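You operate a simulated robot arm through the tools that you are given. There is no shell and no other tool.

You run a simulated robot arm. Do the job below in one go: nothing can be reset, and whatever is moved stays where it is left.

TASK
Stand the beaker on the stirrer and dissolve the pink capsule in it at the yellow card's speed.
Fine: the beaker on the bench; switch the stirrer off once the water has taken the colour. Set down upright: beaker.

Only the result counts: the job must be done as asked and must still hold three seconds after the hand-in. Knocking over, shifting, dropping, spilling or breaking anything else fails it.

THE ROBOT
A 7-joint arm with a two-finger parallel gripper, fixed in place. Base frame: the origin is at the foot of the arm, x ahead of it, y to its left, z up; the work surface is at about z = 860. Readings come in mm, rad, newtons and seconds.
Its first joint turns from -2.897 to 2.897 rad. Payload 3.43 kg.
The TCP is the grasp point between the finger pads, 30 mm short of the fingertips. In the tool frame z runs along the fingers and y along their closing line. Largest opening 94 mm; finger width 28, thickness 10; the body of the gripper, 50 by 96 mm, starts 55 mm behind the TCP.
Orientation is that of the tool frame in the base frame, as a unit quaternion [w, x, y, z]. With the fingers straight down and closing along the base's y, the tool's x points along the base's -x, its y along +y and its z along -z.

THE INTERFACE
- The arm moves only by the tool apply_moves. Its arguments are lists of equal length, an entry for each row: "claw": the finger opening in mm, from 0 to 94; "delta_pos": the shift along the tool's x, y, z in units of 400 mm (1.0 is 400 mm), a list of three; "dr": the turn, a rotation vector about the tool's x, y, z in units of 180 degrees (1.0 is 180 degrees), a list of three. In form: {"claw": [claw, ...], "delta_pos": [[dx, dy, dz], ...], "dr": [[ax, ay, az], ...]}. A call has 1 to 20 rows; each row is the pose to reach, as a shift and turn from the pose commanded when the call began, along the tool's axes at that moment. A call with a number of a shift or a turn outside -1 to 1 is refused whole. Each row takes 0.2 s and may step no farther than 50 mm and 0.15 rad from the row before; otherwise, or with a gripper value out of range, the whole call is refused. Where a pose cannot be reached the arm comes as near as it can. A force on the tool above 40 N (or 10 N above the force at the start of the call, whichever is more), or a blocked arm, ends the call early, and 0.2 s more pass. Each finger travels about 45 mm/s and halts on what it meets, pressing with about 30 N; the grip force reading is that of the motor and also rises with nothing between the fingers. The clock runs only during rows and for 0.2 s after the last one: add rows that repeat a pose to give the fingers time. The reply holds the time, the measured pose of the TCP, the force on the tool along the base axes, the opening and the grip force, in the units named above and with some noise, with the torque about the TCP (base axes, N m) and any sound that the robot's microphone picked up.
- Cameras (640 x 400 px; columns grow to the right, rows downward): "scene" is fixed at [399.3, -501.8, 1646.5]; the picture's right is [0.93, -0.38, 0.00], its down [-0.19, -0.46, -0.87] and it looks along [0.33, 0.80, -0.50] (base axes); focal length 375 px, centre (320, 200). "wrist" rides on the gripper at [76, 14, -103] in the tool frame; the picture's right is [-0.18, 0.98, 0.00], its down [-0.75, -0.14, -0.64] and it looks along [-0.63, -0.12, 0.77] (tool axes); focal length 243 px, centre (320, 200). There is no depth. A picture from a camera that has moved, and an enlarged one, comes with that camera's place and axes in the base frame and with its lens.
- camera(camera): a new picture of that camera. It takes no simulated time.
- zoom(camera, box): a new picture of the part [left, top, right, bottom] of that camera's present view, enlarged. It takes no simulated time.
- finish_job(): hands the job in; it is judged then, once.

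Places have to be worked out from the pictures, the camera data and where the tool is seen. Open the gripper and draw the arm clear of the work before you hand the job in, unless the task says otherwise.

The tools are called by a JSON object that holds its "op" and its "data". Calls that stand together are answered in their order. apply_moves: Moves the arm, as the interface text tells. Its arguments: {"type":"object","properties":{"claw":{"type":"array","items":{"type":"number"}},"delta_pos":{"type":"array","items":{"type":"array","items":{"type":"number"}}},"dr":{"type":"array","items":{"type":"array","items":{"type":"number"}}}},"required":["claw","delta_pos","dr"]} The other tools are called the same way: camera (camera) takes a picture; zoom (camera, box) takes an enlarged picture of a part of a camera's view; finish_job () hands the job in.

At the start:

```text
time: 0.0
tool_pos: [370.8, 391.6, 1244.1]
tcp_rot: [0.0, 0.0, 1.0, 0.0]
contact_force: [0.0, -0.5, 0.1]
ft_torque: [0.01, -0.01, 0.0]
width: 94.2
grip_force: 0.1
```

scene: 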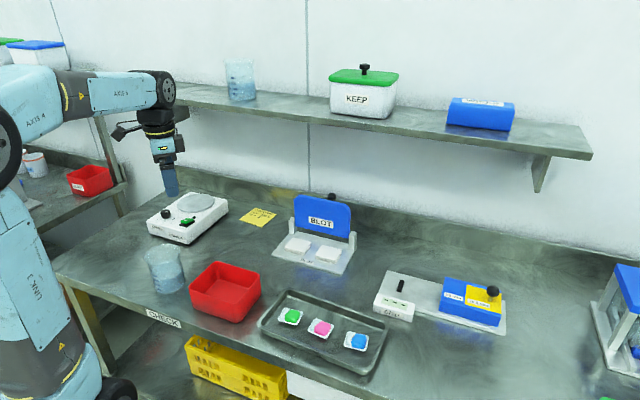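
wrist: 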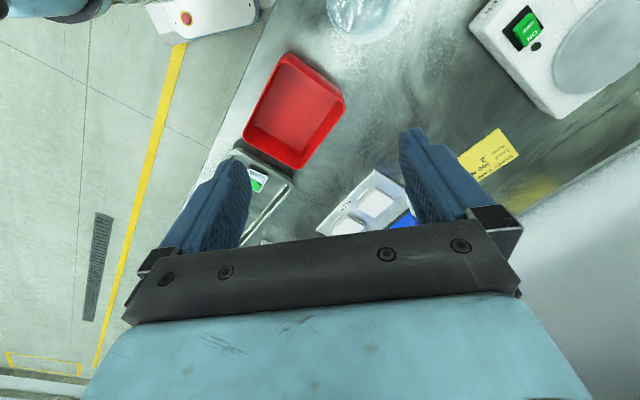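

I start by looking closer at the stirrer, card, beaker and capsules.

{"op": "zoom", "data": {"camera": "scene", "box": [130, 170, 290, 270]}}

{"op": "zoom", "data": {"camera": "scene", "box": [230, 270, 410, 382]}}

{"op": "zoom", "data": {"camera": "wrist", "box": [440, 0, 640, 125]}}

{"op": "zoom", "data": {"camera": "wrist", "box": [440, 110, 560, 210]}}

{"op": "zoom", "data": {"camera": "scene", "box": [130, 220, 290, 330]}}

{"op": "zoom", "data": {"camera": "scene", "box": [360, 250, 520, 350]}}

```text
4.00 times, centred on (210, 220) of scene
camera zoom: at [399.3, -501.8, 1646.5], right [0.93, -0.38, 0.0], down [-0.19, -0.46, -0.87], along [0.33, 0.8, -0.5], focal length 1500 px, centre (760, 120)
```

zoom: 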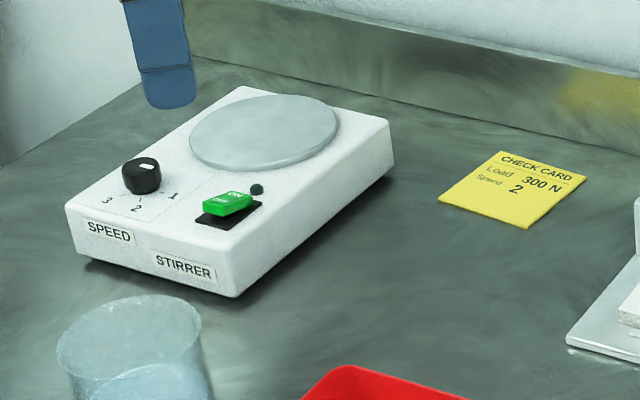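

```text
3.56 times, centred on (320, 326) of scene
camera zoom: at [399.3, -501.8, 1646.5], right [0.93, -0.38, 0.0], down [-0.19, -0.46, -0.87], along [0.33, 0.8, -0.5], focal length 1333 px, centre (320, -248)
```

zoom: 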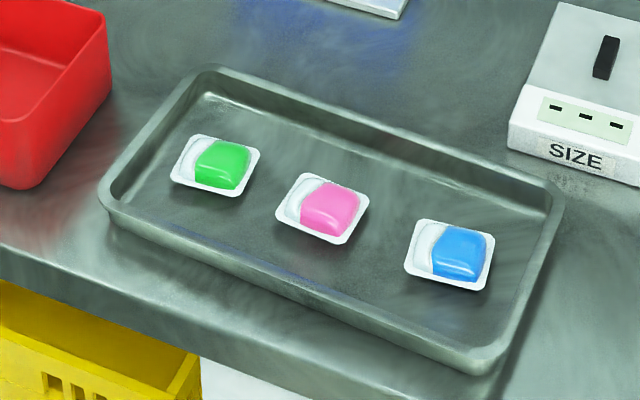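

```text
3.20 times, centred on (540, 62) of wrist
camera zoom: at [295.7, 404.7, 1347.1], right [0.18, 0.98, 0.0], down [0.75, -0.14, 0.64], along [0.63, -0.12, -0.77], focal length 776 px, centre (-384, 640)
```

zoom: 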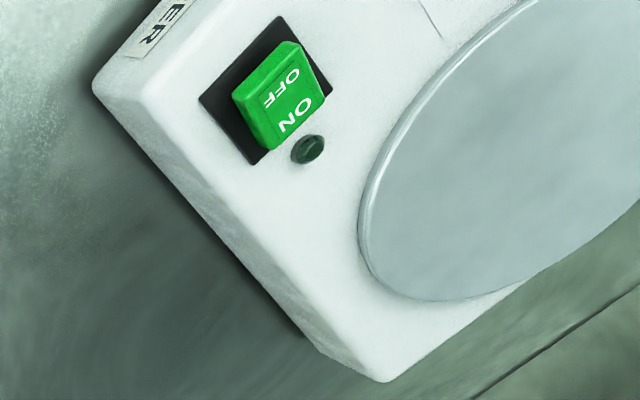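

```text
4.00 times, centred on (500, 160) of wrist
camera zoom: at [295.7, 404.7, 1347.1], right [0.18, 0.98, 0.0], down [0.75, -0.14, 0.64], along [0.63, -0.12, -0.77], focal length 970 px, centre (-400, 360)
```

zoom: 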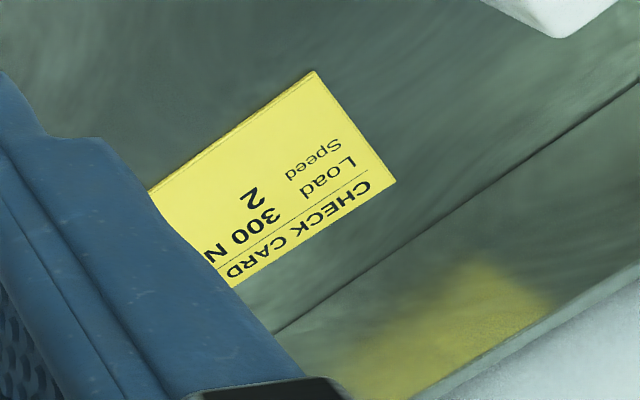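

```text
3.64 times, centred on (210, 275) of scene
camera zoom: at [399.3, -501.8, 1646.5], right [0.93, -0.38, 0.0], down [-0.19, -0.46, -0.87], along [0.33, 0.8, -0.5], focal length 1363 px, centre (720, -73)
```

zoom: 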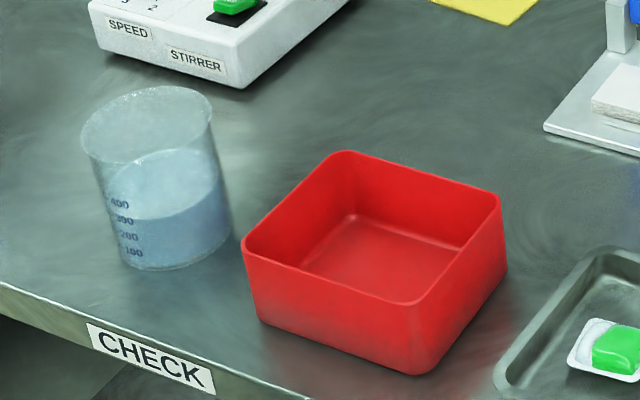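

```text
4.00 times, centred on (440, 300) of scene
camera zoom: at [399.3, -501.8, 1646.5], right [0.93, -0.38, 0.0], down [-0.19, -0.46, -0.87], along [0.33, 0.8, -0.5], focal length 1500 px, centre (-160, -200)
```

zoom: 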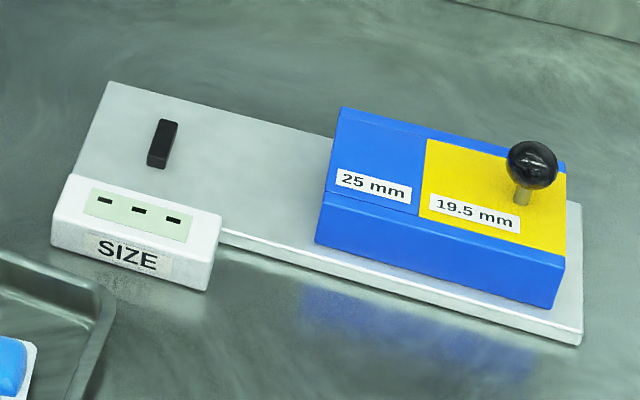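

The card says speed 2. I check where the knob points now and the beaker's size and rim.

{"op": "zoom", "data": {"camera": "scene", "box": [145, 195, 209, 235]}}

{"op": "zoom", "data": {"camera": "scene", "box": [135, 235, 199, 300]}}

{"op": "zoom", "data": {"camera": "scene", "box": [270, 295, 380, 360]}}

{"op": "zoom", "data": {"camera": "wrist", "box": [220, 0, 420, 125]}}

```text
10.00 times, centred on (177, 215) of scene
camera zoom: at [399.3, -501.8, 1646.5], right [0.93, -0.38, 0.0], down [-0.19, -0.46, -0.87], along [0.33, 0.8, -0.5], focal length 3749 px, centre (1750, 50)
```

zoom: 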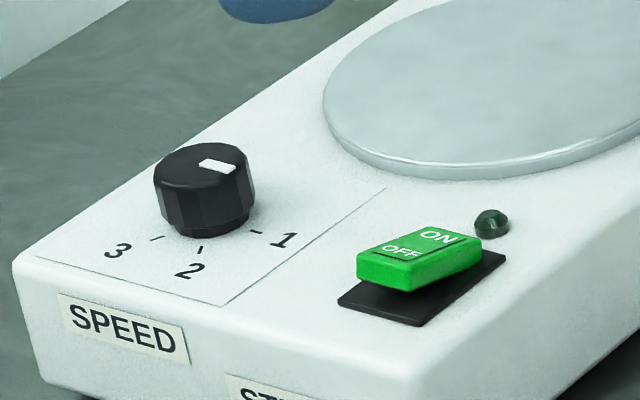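

```text
6.15 times, centred on (167, 268) of scene
camera zoom: at [399.3, -501.8, 1646.5], right [0.93, -0.38, 0.0], down [-0.19, -0.46, -0.87], along [0.33, 0.8, -0.5], focal length 2307 px, centre (1262, -215)
```

zoom: 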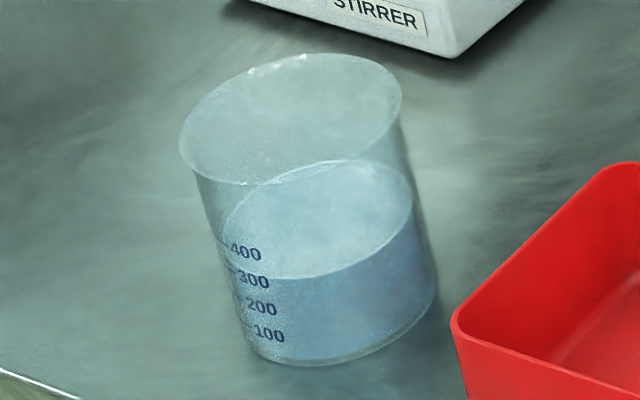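

```text
5.82 times, centred on (325, 328) of scene
camera zoom: at [399.3, -501.8, 1646.5], right [0.93, -0.38, 0.0], down [-0.19, -0.46, -0.87], along [0.33, 0.8, -0.5], focal length 2181 px, centre (291, -542)
```

zoom: 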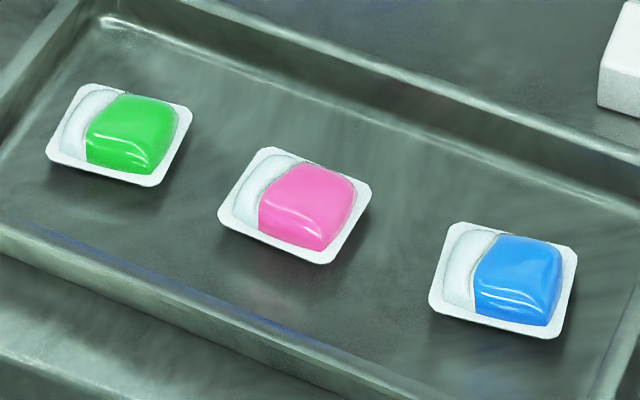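

```text
3.20 times, centred on (320, 62) of wrist
camera zoom: at [295.7, 404.7, 1347.1], right [0.18, 0.98, 0.0], down [0.75, -0.14, 0.64], along [0.63, -0.12, -0.77], focal length 776 px, centre (320, 640)
```

zoom: 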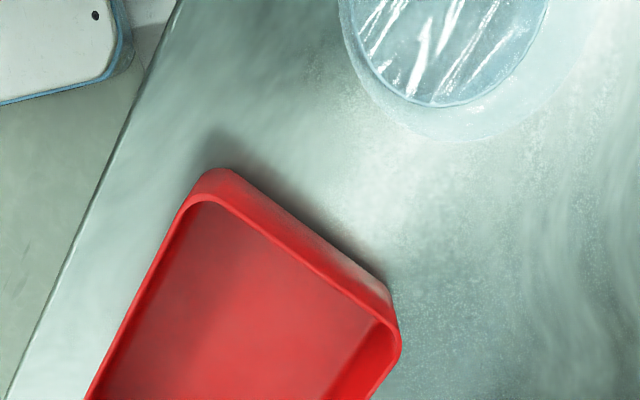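

The knob seems to point near or beyond "1", and the beaker may be about as wide as the gripper. I swing the wrist camera to face +y so it looks over the beaker and stirrer.

{"op": "apply_moves", "data": {"claw": [94, 94, 94, 94, 94, 94, 94, 94, 94, 94, 94, 94], "delta_pos": [[0.0148, -0.0275, 0.009], [0.0296, -0.055, 0.018], [0.0444, -0.0825, 0.027], [0.0592, -0.11, 0.036], [0.074, -0.1375, 0.045], [0.0888, -0.165, 0.054], [0.1035, -0.1925, 0.063], [0.118, -0.22, 0.072], [0.133, -0.2475, 0.081], [0.148, -0.275, 0.09], [0.163, -0.3025, 0.1], [0.1775, -0.33, 0.11]], "dr": [[0, 0, -0.0417], [0, 0, -0.0833], [0, 0, -0.125], [0, 0, -0.1667], [0, 0, -0.2083], [0, 0, -0.25], [0, 0, -0.2917], [0, 0, -0.3333], [0, 0, -0.375], [0, 0, -0.4167], [0, 0, -0.4583], [0, 0, -0.5]]}}

{"op": "camera", "data": {"camera": "wrist"}}

{"op": "camera", "data": {"camera": "scene"}}

```text
time: 2.6
tool_pos: [300.7, 258.3, 1200.5]
tcp_rot: [0.0, 0.708, -0.706, 0.0]
contact_force: [-0.2, 0.2, -0.4]
ft_torque: [-0.06, 0.02, 0.01]
width: 94.0
grip_force: 0.1
```

```text
taken
camera wrist: at [286.7, 183.1, 1303.6], right [-0.98, 0.18, 0.0], down [0.14, 0.75, 0.64], along [0.12, 0.63, -0.77], focal length 243 px, centre (320, 200)
```

wrist: 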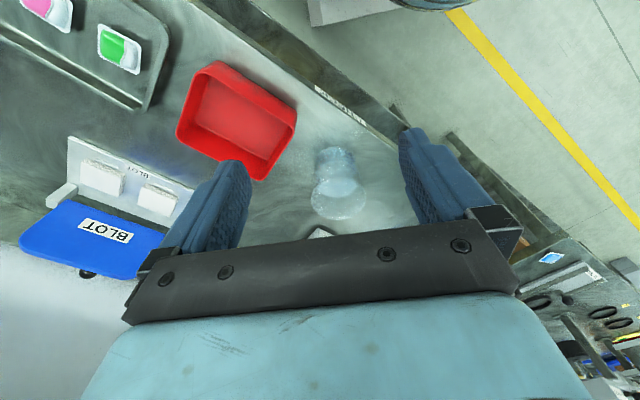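

```text
taken
```

scene: 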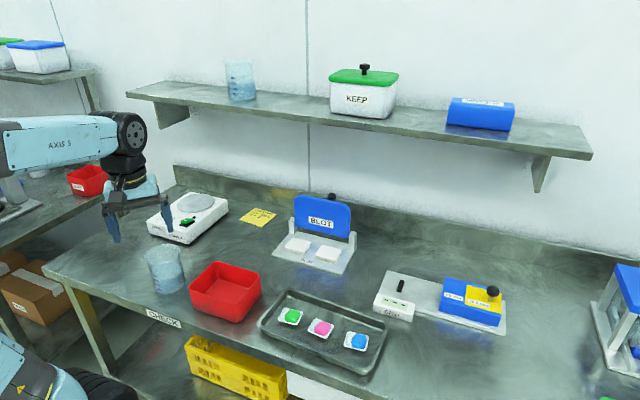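

The image top is straight below the camera. I zoom on the beaker to measure its rim.

{"op": "zoom", "data": {"camera": "wrist", "box": [290, 130, 390, 230]}}

```text
4.00 times, centred on (340, 180) of wrist
camera zoom: at [286.7, 183.1, 1303.6], right [-0.98, 0.18, 0.0], down [0.14, 0.75, 0.64], along [0.12, 0.63, -0.77], focal length 970 px, centre (240, 280)
```

zoom: 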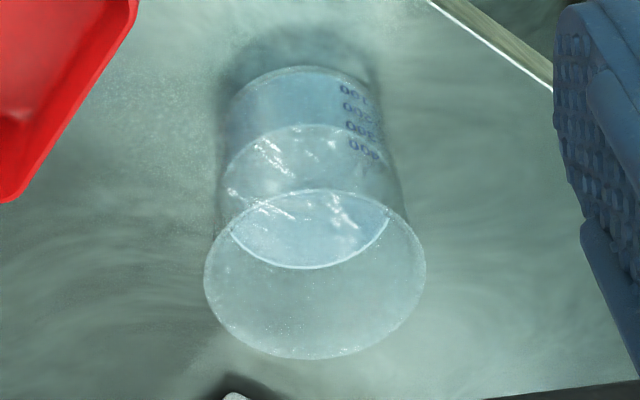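

The rim looks around 98 mm wide, body somewhat less. I move closer above the beaker for a better measure.

{"op": "apply_moves", "data": {"claw": [94, 94, 94, 94], "delta_pos": [[-0.094, 0, 0.05], [-0.1875, 0, 0.1], [-0.281, 0, 0.15], [-0.375, 0, 0.2]], "dr": [[0, 0, 0], [0, 0, 0], [0, 0, 0], [0, 0, 0]]}}

{"op": "camera", "data": {"camera": "wrist"}}

{"op": "zoom", "data": {"camera": "wrist", "box": [240, 40, 440, 165]}}

```text
time: 3.6
tool_pos: [300.8, 409.3, 1121.1]
tcp_rot: [0.0, 0.707, -0.707, -0.001]
contact_force: [0.0, 0.2, 1.1]
ft_torque: [0.05, -0.03, -0.01]
width: 94.1
grip_force: 0.1
```

```text
taken
camera wrist: at [286.9, 332.4, 1223.8], right [-0.98, 0.18, 0.0], down [0.14, 0.75, 0.64], along [0.12, 0.63, -0.77], focal length 243 px, centre (320, 200)
```

wrist: 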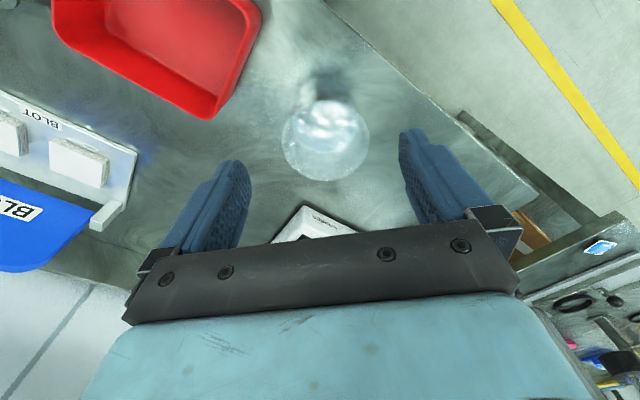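

```text
3.20 times, centred on (340, 102) of wrist
camera zoom: at [286.9, 332.4, 1223.8], right [-0.98, 0.18, 0.0], down [0.14, 0.75, 0.64], along [0.12, 0.63, -0.77], focal length 776 px, centre (256, 512)
```

zoom: 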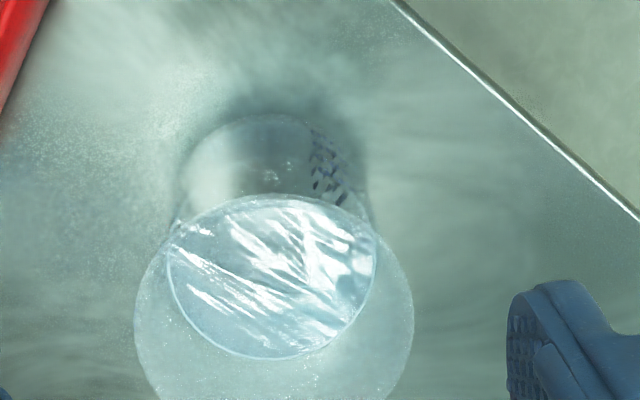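

The rim is ~98 mm wide (too wide for a straddle), so I plan to pinch the wall at the rim. The shelf may overhang the stirrer, so I check its corners for clearance.

{"op": "zoom", "data": {"camera": "scene", "box": [110, 50, 270, 150]}}

{"op": "zoom", "data": {"camera": "scene", "box": [480, 90, 640, 190]}}

{"op": "zoom", "data": {"camera": "scene", "box": [40, 100, 240, 225]}}

```text
4.00 times, centred on (190, 100) of scene
camera zoom: at [399.3, -501.8, 1646.5], right [0.93, -0.38, 0.0], down [-0.19, -0.46, -0.87], along [0.33, 0.8, -0.5], focal length 1500 px, centre (840, 600)
```

zoom: 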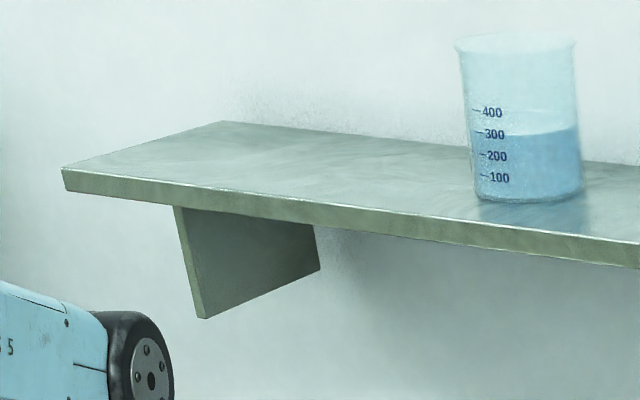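

```text
4.00 times, centred on (560, 140) of scene
camera zoom: at [399.3, -501.8, 1646.5], right [0.93, -0.38, 0.0], down [-0.19, -0.46, -0.87], along [0.33, 0.8, -0.5], focal length 1500 px, centre (-640, 440)
```

zoom: 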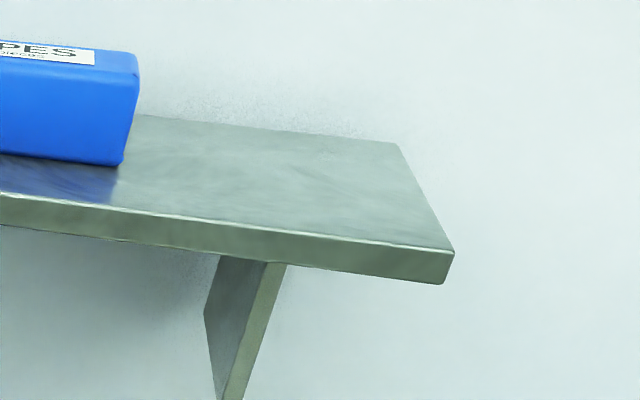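

```text
3.20 times, centred on (140, 162) of scene
camera zoom: at [399.3, -501.8, 1646.5], right [0.93, -0.38, 0.0], down [-0.19, -0.46, -0.87], along [0.33, 0.8, -0.5], focal length 1200 px, centre (896, 320)
```

zoom: 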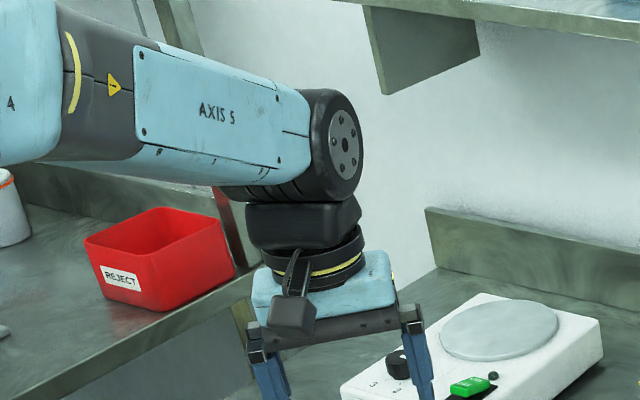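

Shelf front edge sits about 850 mm out along the bench normal with underside z≈1310, so the stirrer can be worked under it with care. Next I move over the stirrer, squaring the tool to the bench, to look down on the knob and switch.

{"op": "apply_moves", "data": {"claw": [94, 94, 94, 94, 94, 94, 94, 94, 94, 94], "delta_pos": [[-0.08, -0.01025, 0.00775], [-0.16, -0.0205, 0.0155], [-0.24, -0.03075, 0.02325], [-0.32, -0.041, 0.031], [-0.4, -0.05125, 0.03875], [-0.48, -0.0615, 0.0465], [-0.56, -0.07175, 0.05425], [-0.64, -0.082, 0.062], [-0.72, -0.09225, 0.06975], [-0.8, -0.1025, 0.0775]], "dr": [[0, 0, 0.024], [0, 0, 0.048], [0, 0, 0.072], [0, 0, 0.096], [0, 0, 0.12], [0, 0, 0.144], [0, 0, 0.168], [0, 0, 0.192], [0, 0, 0.216], [0, 0, 0.24]]}}

{"op": "camera", "data": {"camera": "wrist"}}

{"op": "camera", "data": {"camera": "scene"}}

```text
time: 5.8
tool_pos: [341.1, 729.3, 1089.3]
tcp_rot: [0.0, -0.397, 0.918, 0.0]
contact_force: [0.2, 0.3, 0.1]
ft_torque: [0.0, 0.0, 0.0]
width: 94.1
grip_force: 0.2
```

```text
taken
camera wrist: at [277.5, 684.2, 1193.6], right [-0.59, 0.81, 0.0], down [0.62, 0.45, 0.64], along [0.52, 0.38, -0.77], focal length 243 px, centre (320, 200)
```

wrist: 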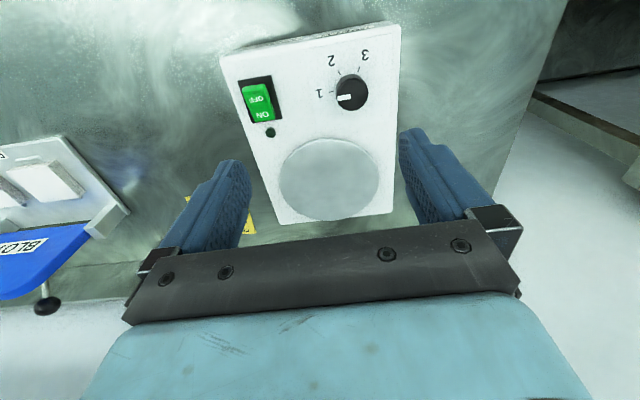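

```text
taken
```

scene: 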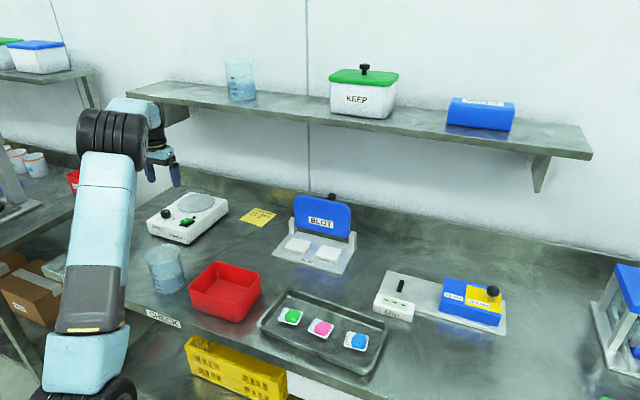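

Clear overhead view of the stirrer; I zoom for precise knob angle and positions.

{"op": "zoom", "data": {"camera": "wrist", "box": [210, 20, 420, 150]}}

{"op": "zoom", "data": {"camera": "wrist", "box": [210, 100, 420, 231]}}

{"op": "zoom", "data": {"camera": "wrist", "box": [300, 40, 390, 120]}}

```text
3.05 times, centred on (315, 85) of wrist
camera zoom: at [277.5, 684.2, 1193.6], right [-0.59, 0.81, 0.0], down [0.62, 0.45, 0.64], along [0.52, 0.38, -0.77], focal length 739 px, centre (335, 550)
```

zoom: 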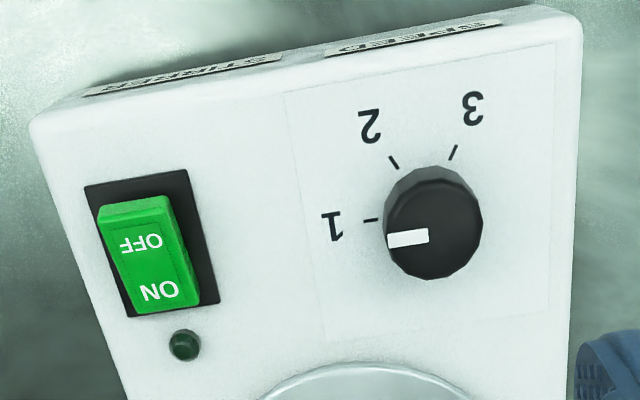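

```text
3.05 times, centred on (315, 166) of wrist
camera zoom: at [277.5, 684.2, 1193.6], right [-0.59, 0.81, 0.0], down [0.62, 0.45, 0.64], along [0.52, 0.38, -0.77], focal length 739 px, centre (335, 305)
```

zoom: 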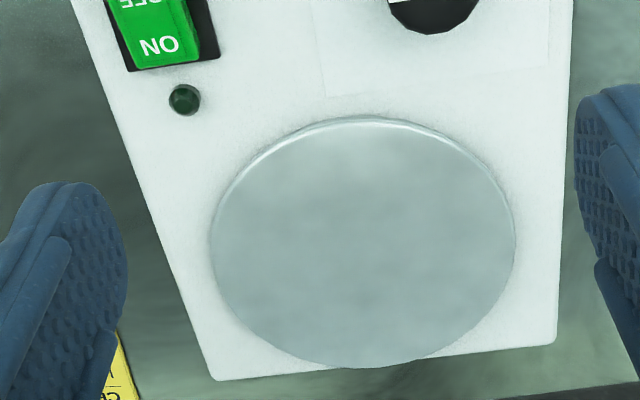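

```text
5.00 times, centred on (345, 80) of wrist
camera zoom: at [277.5, 684.2, 1193.6], right [-0.59, 0.81, 0.0], down [0.62, 0.45, 0.64], along [0.52, 0.38, -0.77], focal length 1213 px, centre (195, 800)
```

zoom: 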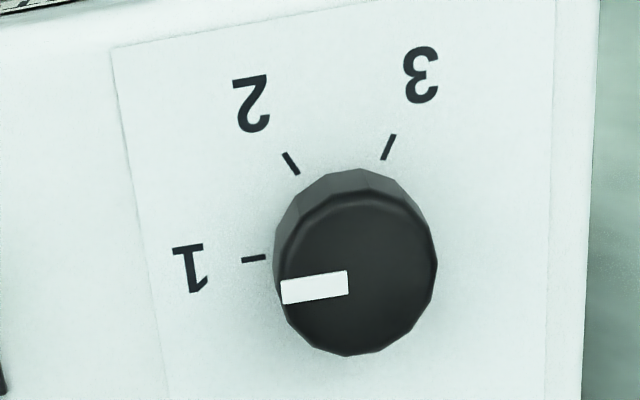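

The knob is at "1" (must turn ~60° clockwise to "2"); knob centre ≈ (320, 754), top z≈935; plate centre ≈ (422, 805); switch ≈ (385,700). I move above the knob, yawed so I have room to turn, and check alignment.

{"op": "apply_moves", "data": {"claw": [84, 74, 64, 56, 52, 52], "delta_pos": [[-0.002, 0.016, 0.045], [-0.004, 0.032, 0.09], [-0.006, 0.048, 0.135], [-0.008, 0.064, 0.18], [-0.0098, 0.0805, 0.2225], [-0.0098, 0.0805, 0.2225]], "dr": [[0, 0, -0.0322], [0, 0, -0.0644], [0, 0, -0.0966], [0, 0, -0.1288], [0, 0, -0.161], [0, 0, -0.161]]}}

{"op": "camera", "data": {"camera": "wrist"}}

{"op": "zoom", "data": {"camera": "wrist", "box": [240, 80, 400, 180]}}

{"op": "camera", "data": {"camera": "scene"}}

```text
time: 7.2
tool_pos: [320.3, 755.6, 999.6]
tcp_rot: [0.0, -0.614, 0.789, 0.0]
contact_force: [0.6, -0.5, 0.9]
ft_torque: [0.0, 0.02, -0.03]
width: 51.9
grip_force: 0.1
```

```text
taken
camera wrist: at [288.4, 684.1, 1103.0], right [-0.91, 0.42, 0.0], down [0.32, 0.7, 0.64], along [0.27, 0.58, -0.77], focal length 243 px, centre (320, 200)
```

wrist: 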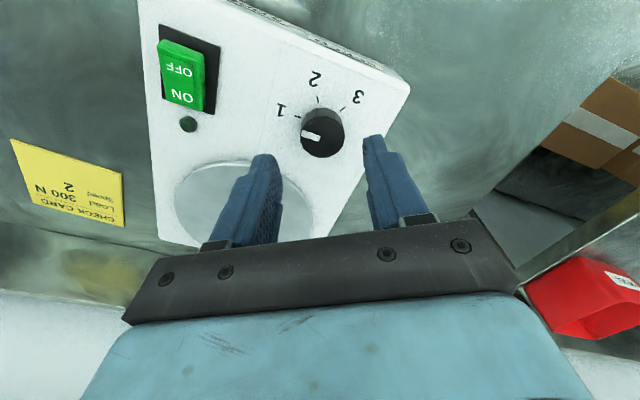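

```text
4.00 times, centred on (320, 130) of wrist
camera zoom: at [288.4, 684.1, 1103.0], right [-0.91, 0.42, 0.0], down [0.32, 0.7, 0.64], along [0.27, 0.58, -0.77], focal length 970 px, centre (320, 480)
```

zoom: 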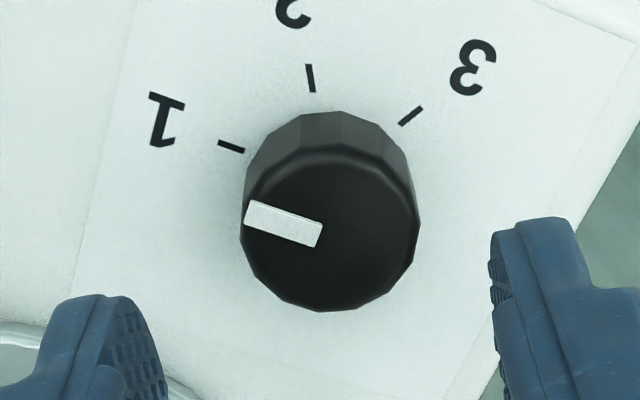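

```text
taken
```

scene: 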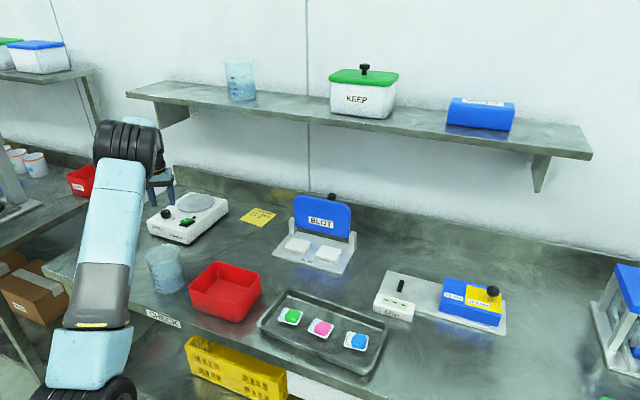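

Knob is within ~2 mm of the tool axis. I correct slightly and descend so the fingertips end a few mm above the panel.

{"op": "apply_moves", "data": {"claw": [52, 52, 52, 52, 52], "delta_pos": [[-0.004, 0.004, 0.03], [-0.004, 0.004, 0.06], [-0.004, 0.004, 0.09], [-0.004, 0.004, 0.112], [-0.004, 0.004, 0.112]], "dr": [[0, 0, 0], [0, 0, 0], [0, 0, 0], [0, 0, 0], [0, 0, 0]]}}

{"op": "camera", "data": {"camera": "wrist"}}

{"op": "zoom", "data": {"camera": "scene", "box": [130, 150, 230, 240]}}

```text
time: 8.4
tool_pos: [319.8, 756.2, 955.5]
tcp_rot: [0.0, -0.615, 0.789, 0.0]
contact_force: [0.3, 0.4, 0.3]
ft_torque: [0.01, -0.03, 0.02]
width: 52.0
grip_force: 0.2
```

```text
taken
camera wrist: at [288.1, 684.8, 1058.9], right [-0.91, 0.42, 0.0], down [0.32, 0.7, 0.64], along [0.27, 0.58, -0.77], focal length 243 px, centre (320, 200)
```

wrist: 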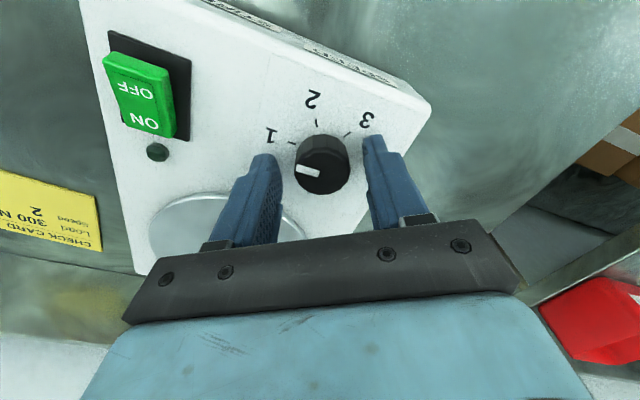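

```text
4.44 times, centred on (180, 195) of scene
camera zoom: at [399.3, -501.8, 1646.5], right [0.93, -0.38, 0.0], down [-0.19, -0.46, -0.87], along [0.33, 0.8, -0.5], focal length 1666 px, centre (942, 222)
```

zoom: 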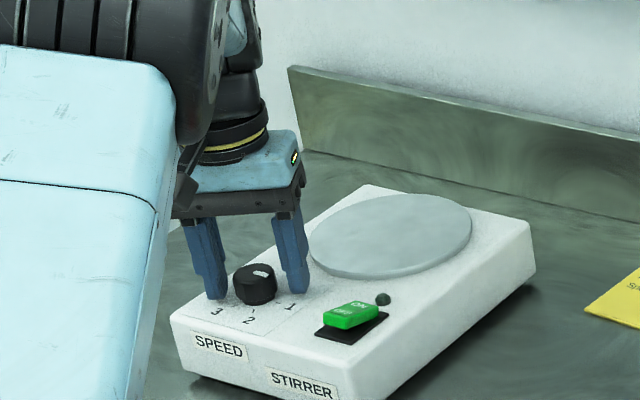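

The fingers straddle the knob symmetrically. I close on it.

{"op": "apply_moves", "data": {"claw": [25, 20, 20, 20], "delta_pos": [[0, 0, 0], [0, 0, 0], [0, 0, 0], [0, 0, 0]], "dr": [[0, 0, 0], [0, 0, 0], [0, 0, 0], [0, 0, 0]]}}

{"op": "zoom", "data": {"camera": "wrist", "box": [240, 100, 400, 200]}}

```text
time: 9.4
tool_pos: [319.4, 755.7, 955.9]
tcp_rot: [-0.001, -0.614, 0.789, 0.001]
contact_force: [-11.9, 4.6, -3.2]
ft_torque: [0.26, 0.34, -0.05]
width: 31.5
grip_force: 44.9
```

```text
4.00 times, centred on (320, 150) of wrist
camera zoom: at [286.7, 685.2, 1058.9], right [-0.91, 0.42, 0.0], down [0.32, 0.7, 0.64], along [0.27, 0.58, -0.77], focal length 970 px, centre (320, 400)
```

zoom: 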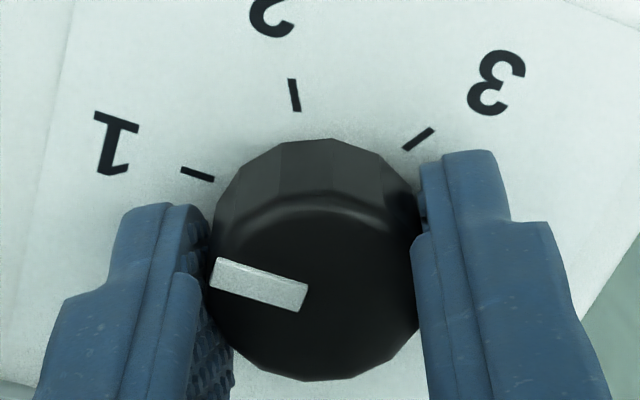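

A ~13 N side load shows the knob is ~1 mm toward +y of the grip centre; I shift a little to relieve it and turn +59.5° about the tool axis.

{"op": "apply_moves", "data": {"claw": [20, 20, 20, 20, 20, 20, 20, 20, 20, 20, 20], "delta_pos": [[0, 0.003, 0], [0, 0.003, 0], [0, 0.003, 0], [0, 0.003, 0], [0, 0.003, 0], [0, 0.003, 0], [0, 0.003, 0], [0, 0.003, 0], [0, 0.003, 0], [0, 0.003, 0], [0, 0.003, 0]], "dr": [[0, 0, 0], [0, 0, 0.035], [0, 0, 0.07], [0, 0, 0.105], [0, 0, 0.14], [0, 0, 0.175], [0, 0, 0.21], [0, 0, 0.245], [0, 0, 0.28], [0, 0, 0.315], [0, 0, 0.3306]]}}

{"op": "camera", "data": {"camera": "wrist"}}

{"op": "zoom", "data": {"camera": "wrist", "box": [240, 100, 400, 200]}}

```text
time: 11.8
tool_pos: [321.5, 753.9, 955.4]
tcp_rot: [0.0, -0.14, 0.99, -0.002]
contact_force: [11.3, -25.1, -2.9]
ft_torque: [-0.7, -0.66, 0.05]
width: 31.5
grip_force: 44.8
```

```text
taken
camera wrist: at [243.3, 747.0, 1059.0], right [-0.1, 1.0, 0.0], down [0.76, 0.07, 0.64], along [0.64, 0.06, -0.77], focal length 243 px, centre (320, 200)
```

wrist: 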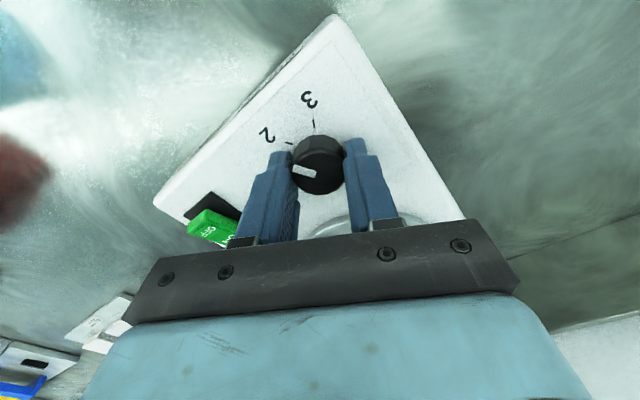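

```text
4.00 times, centred on (320, 150) of wrist
camera zoom: at [243.3, 747.0, 1059.0], right [-0.1, 1.0, 0.0], down [0.76, 0.07, 0.64], along [0.64, 0.06, -0.77], focal length 970 px, centre (320, 400)
```

zoom: 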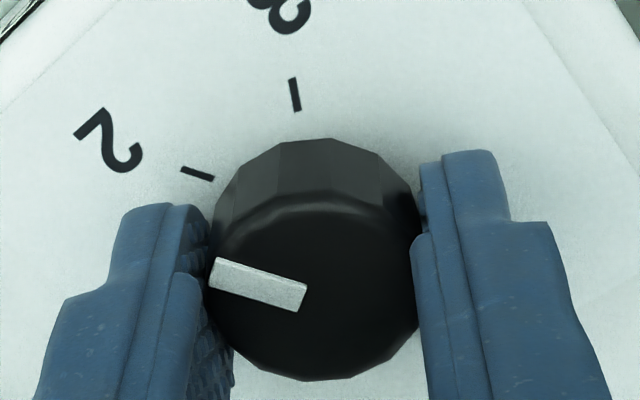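

The marker now lines up with "2" exactly as it did with "1". I relieve the side load by shifting ~3.8 mm in -y, then open and lift.

{"op": "apply_moves", "data": {"claw": [20, 20, 45, 52, 52], "delta_pos": [[0, -0.0095, 0], [0, -0.0095, 0], [0, -0.0095, 0], [0, -0.0095, 0], [0, -0.0095, 0]], "dr": [[0, 0, 0], [0, 0, 0], [0, 0, 0], [0, 0, 0], [0, 0, 0]]}}

{"op": "apply_moves", "data": {"claw": [52, 52, 60, 80, 94], "delta_pos": [[0, 0, -0.08], [0, 0, -0.16], [0, 0, -0.25], [0, 0, -0.33], [0, 0, -0.34]], "dr": [[0, 0, 0], [0, 0, 0], [0, 0, 0], [0, 0, 0], [0, 0, 0]]}}

{"op": "camera", "data": {"camera": "wrist"}}

{"op": "zoom", "data": {"camera": "scene", "box": [145, 195, 209, 235]}}

```text
time: 13.0
tool_pos: [319.5, 752.2, 956.0]
tcp_rot: [0.0, -0.142, 0.99, 0.0]
contact_force: [0.4, 0.0, -0.3]
ft_torque: [-0.01, -0.02, 0.0]
width: 52.1
grip_force: 0.0
```

```text
time: 14.2
tool_pos: [321.6, 753.3, 1092.5]
tcp_rot: [-0.001, -0.142, 0.99, 0.0]
contact_force: [0.6, 0.3, 0.0]
ft_torque: [0.0, -0.03, 0.04]
width: 94.0
grip_force: 0.1
```

```text
taken
camera wrist: at [244.3, 745.2, 1195.9], right [-0.1, 1.0, 0.0], down [0.76, 0.08, 0.64], along [0.64, 0.06, -0.77], focal length 243 px, centre (320, 200)
```

wrist: 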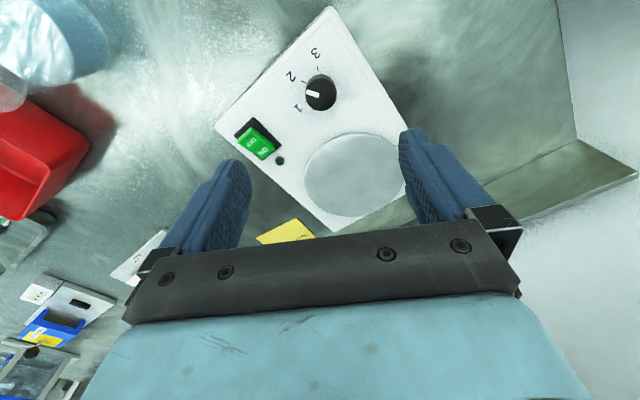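

```text
10.00 times, centred on (177, 215) of scene
camera zoom: at [399.3, -501.8, 1646.5], right [0.93, -0.38, 0.0], down [-0.19, -0.46, -0.87], along [0.33, 0.8, -0.5], focal length 3749 px, centre (1750, 50)
```

zoom: 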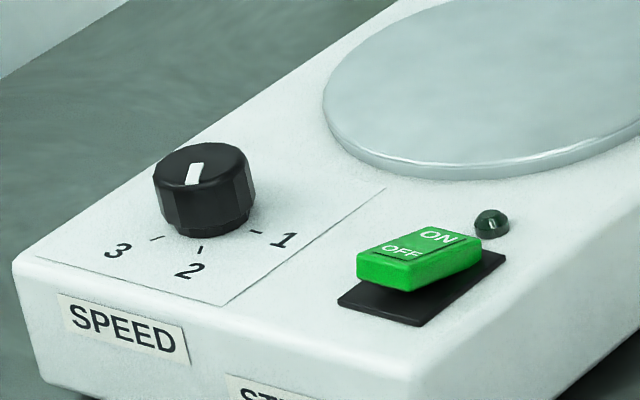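

Knob reads 2 and the stirrer has not moved. Now I go above the beaker's right-hand wall (≈(335,427)), squaring the yaw, then tilt 25° back to test reach.

{"op": "apply_moves", "data": {"claw": [90, 80, 70, 60, 50, 50, 50, 50], "delta_pos": [[0.0238, -0.0993, 0.004], [0.0476, -0.1985, 0.008], [0.0714, -0.2978, 0.012], [0.0953, -0.397, 0.016], [0.119, -0.496, 0.02], [0.143, -0.5955, 0.024], [0.1667, -0.6948, 0.028], [0.1905, -0.794, 0.03]], "dr": [[0, 0, -0.0212], [0, 0, -0.0424], [0, 0, -0.0636], [0, 0, -0.0848], [0, 0, -0.106], [0, 0, -0.1272], [0, 0, -0.1484], [0, 0, -0.1696]]}}

{"op": "apply_moves", "data": {"claw": [50, 50, 50, 50], "delta_pos": [[0, 0, 0], [0, 0, 0], [0, 0, 0], [0, 0, 0]], "dr": [[0, -0.045, 0], [0, -0.09, 0], [0, -0.1389, 0], [0, -0.1389, 0]]}}

{"op": "camera", "data": {"camera": "wrist"}}

{"op": "camera", "data": {"camera": "scene"}}

```text
time: 16.0
tool_pos: [335.4, 426.0, 1078.8]
tcp_rot: [-0.002, -0.398, 0.917, 0.0]
contact_force: [0.2, 0.2, -1.2]
ft_torque: [-0.03, 0.02, -0.02]
width: 50.1
grip_force: 0.2
```

```text
refused: row 3 steps farther than a row can; nothing moved
```

```text
taken
camera wrist: at [273.7, 380.5, 1181.9], right [-0.59, 0.81, 0.0], down [0.62, 0.45, 0.64], along [0.52, 0.38, -0.77], focal length 243 px, centre (320, 200)
```

wrist: 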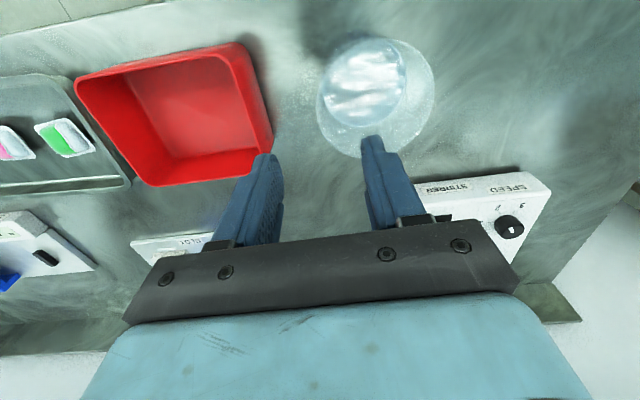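

```text
taken
```

scene: 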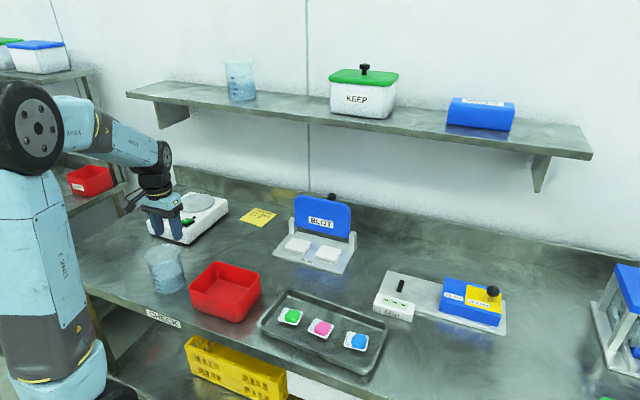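

Excellent view of the beaker from here; I zoom to measure the rim centre before tilting.

{"op": "zoom", "data": {"camera": "wrist", "box": [280, 20, 460, 170]}}

```text
2.67 times, centred on (370, 95) of wrist
camera zoom: at [273.7, 380.5, 1181.9], right [-0.59, 0.81, 0.0], down [0.62, 0.45, 0.64], along [0.52, 0.38, -0.77], focal length 647 px, centre (187, 480)
```

zoom: 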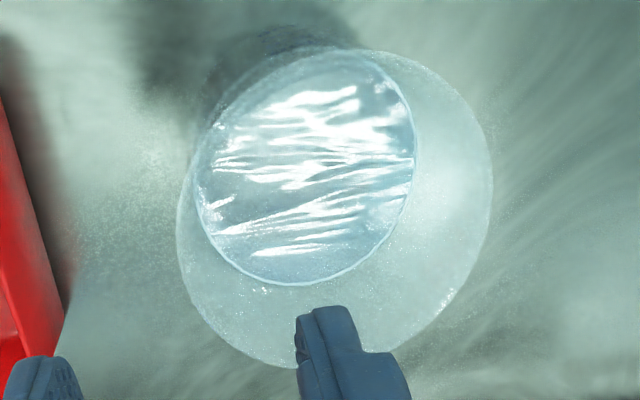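

Rim centre ≈ (305, 458), lip radius ≈ 48.6, body radius ≈ 44, rim z ≈ 975; my TCP is right over the wall. I apply the 25° back-tilt in smaller steps.

{"op": "apply_moves", "data": {"claw": [50, 50, 50, 50, 50], "delta_pos": [[0, 0, 0], [0, 0, 0], [0, 0, 0], [0, 0, 0], [0, 0, 0]], "dr": [[0, -0.035, 0], [0, -0.07, 0], [0, -0.105, 0], [0, -0.1389, 0], [0, -0.1389, 0]]}}

{"op": "camera", "data": {"camera": "wrist"}}

{"op": "zoom", "data": {"camera": "scene", "box": [90, 130, 250, 310]}}

```text
time: 17.2
tool_pos: [335.4, 424.3, 1079.0]
tcp_rot: [0.199, -0.387, 0.896, 0.086]
contact_force: [0.2, 0.3, 0.3]
ft_torque: [0.0, 0.0, 0.03]
width: 50.0
grip_force: 0.1
```

```text
taken
camera wrist: at [248.4, 353.1, 1140.8], right [-0.6, 0.79, 0.08], down [0.38, 0.2, 0.9], along [0.7, 0.57, -0.43], focal length 243 px, centre (320, 200)
```

wrist: 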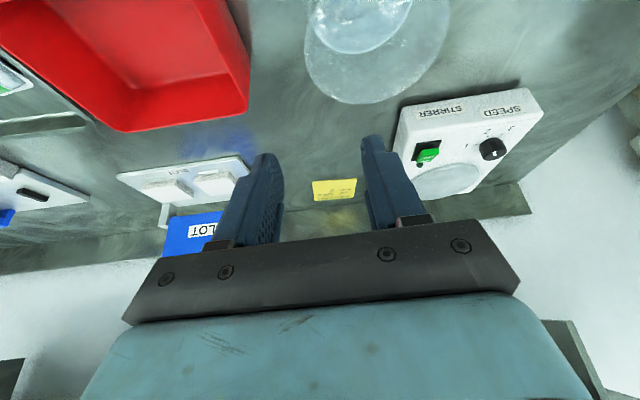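

```text
2.22 times, centred on (170, 220) of scene
camera zoom: at [399.3, -501.8, 1646.5], right [0.93, -0.38, 0.0], down [-0.19, -0.46, -0.87], along [0.33, 0.8, -0.5], focal length 833 px, centre (653, 156)
```

zoom: 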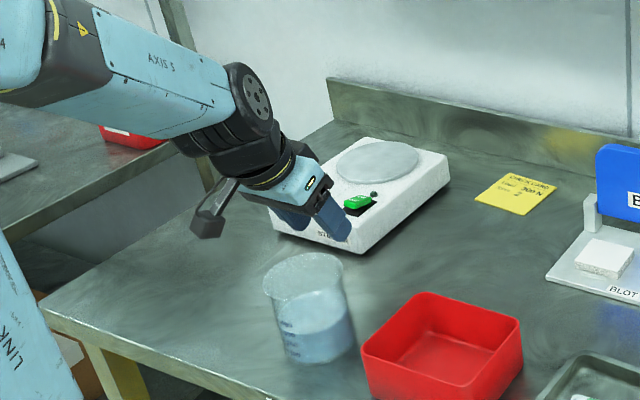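

The tilted pose is reachable. I lower to just above the rim (TCP z≈1010) and check the alignment.

{"op": "apply_moves", "data": {"claw": [50, 50, 50, 50], "delta_pos": [[0.0221, 0.0025, 0.0532], [0.0442, 0.0025, 0.1064], [0.0663, 0.0025, 0.1596], [0.0663, 0.0025, 0.1596]], "dr": [[0, 0, 0], [0, 0, 0], [0, 0, 0], [0, 0, 0]]}}

{"op": "camera", "data": {"camera": "wrist"}}

{"op": "zoom", "data": {"camera": "scene", "box": [110, 200, 210, 310]}}

```text
time: 18.2
tool_pos: [336.7, 427.2, 1010.8]
tcp_rot: [0.199, -0.387, 0.896, 0.086]
contact_force: [-0.7, 0.4, -0.3]
ft_torque: [-0.05, 0.01, 0.01]
width: 50.2
grip_force: 0.1
```

```text
taken
camera wrist: at [249.7, 354.8, 1071.8], right [-0.6, 0.79, 0.08], down [0.39, 0.2, 0.9], along [0.7, 0.57, -0.43], focal length 243 px, centre (320, 200)
```

wrist: 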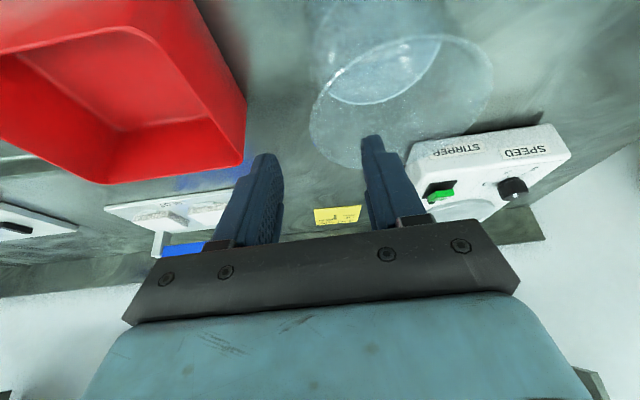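

```text
3.64 times, centred on (160, 255) of scene
camera zoom: at [399.3, -501.8, 1646.5], right [0.93, -0.38, 0.0], down [-0.19, -0.46, -0.87], along [0.33, 0.8, -0.5], focal length 1363 px, centre (902, 0)
```

zoom: 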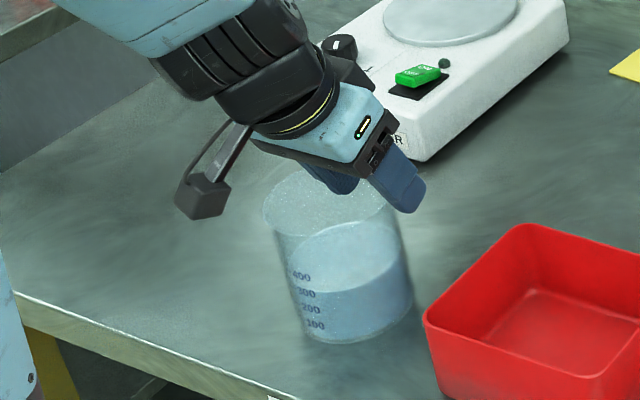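

Fingers straddle the wall as planned. I shift 6 mm back and 2 mm inward and descend so the tips are ~38 mm below the rim (above the water).

{"op": "apply_moves", "data": {"claw": [50, 50, 50, 50, 50, 50], "delta_pos": [[0.0135, 0.005, -0.006], [0.0244, 0.005, 0.0173], [0.0352, 0.005, 0.0405], [0.046, 0.005, 0.0636], [0.0568, 0.005, 0.0867], [0.0568, 0.005, 0.0867]], "dr": [[0, 0, 0], [0, 0, 0], [0, 0, 0], [0, 0, 0], [0, 0, 0], [0, 0, 0]]}}

{"op": "camera", "data": {"camera": "wrist"}}

{"op": "zoom", "data": {"camera": "scene", "box": [110, 200, 210, 310]}}

```text
time: 19.6
tool_pos: [331.4, 425.1, 970.0]
tcp_rot: [0.199, -0.387, 0.896, 0.086]
contact_force: [0.7, 0.7, -0.3]
ft_torque: [0.01, 0.0, 0.0]
width: 50.1
grip_force: 0.0
```

```text
taken
camera wrist: at [244.7, 352.9, 1031.1], right [-0.6, 0.79, 0.08], down [0.39, 0.2, 0.9], along [0.7, 0.57, -0.43], focal length 243 px, centre (320, 200)
```

wrist: 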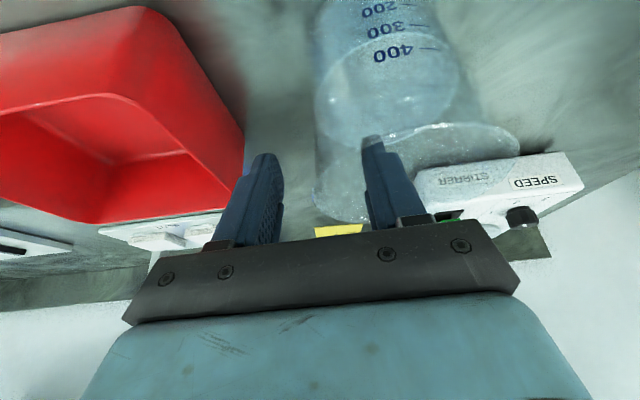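

```text
3.64 times, centred on (160, 255) of scene
camera zoom: at [399.3, -501.8, 1646.5], right [0.93, -0.38, 0.0], down [-0.19, -0.46, -0.87], along [0.33, 0.8, -0.5], focal length 1363 px, centre (902, 0)
```

zoom: 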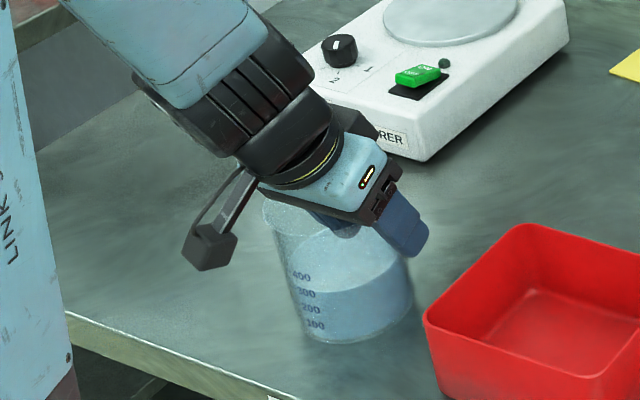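

The inner finger is inside above the water, the outer one outside. I close on the wall.

{"op": "apply_moves", "data": {"claw": [36, 22, 10, 4, 0, 0, 0], "delta_pos": [[0, 0, 0], [0, 0, 0], [0, 0, 0], [0, 0, 0], [0, 0, 0], [0, 0, 0], [0, 0, 0]], "dr": [[0, 0, 0], [0, 0, 0], [0, 0, 0], [0, 0, 0], [0, 0, 0], [0, 0, 0], [0, 0, 0]]}}

{"op": "camera", "data": {"camera": "wrist"}}

{"op": "zoom", "data": {"camera": "scene", "box": [110, 200, 210, 310]}}

```text
time: 21.2
tool_pos: [331.5, 424.7, 970.2]
tcp_rot: [0.198, -0.388, 0.896, 0.086]
contact_force: [-1.4, 2.4, 8.3]
ft_torque: [0.36, 0.34, 0.04]
width: 12.7
grip_force: 29.7
```

```text
taken
camera wrist: at [244.6, 353.1, 1031.3], right [-0.6, 0.79, 0.08], down [0.38, 0.2, 0.9], along [0.7, 0.57, -0.43], focal length 243 px, centre (320, 200)
```

wrist: 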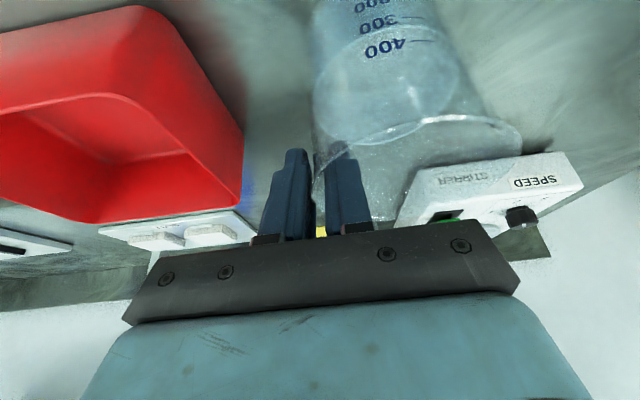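

```text
3.64 times, centred on (160, 255) of scene
camera zoom: at [399.3, -501.8, 1646.5], right [0.93, -0.38, 0.0], down [-0.19, -0.46, -0.87], along [0.33, 0.8, -0.5], focal length 1363 px, centre (902, 0)
```

zoom: 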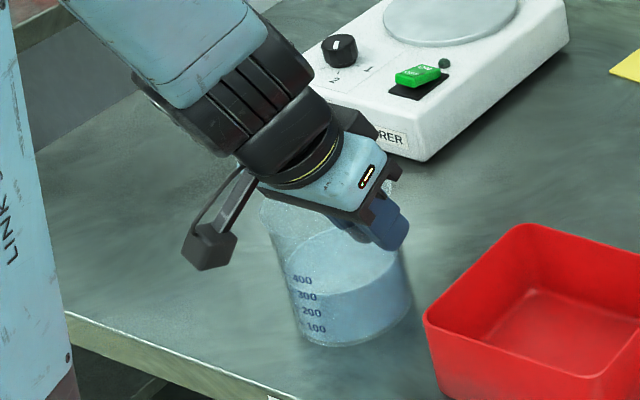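

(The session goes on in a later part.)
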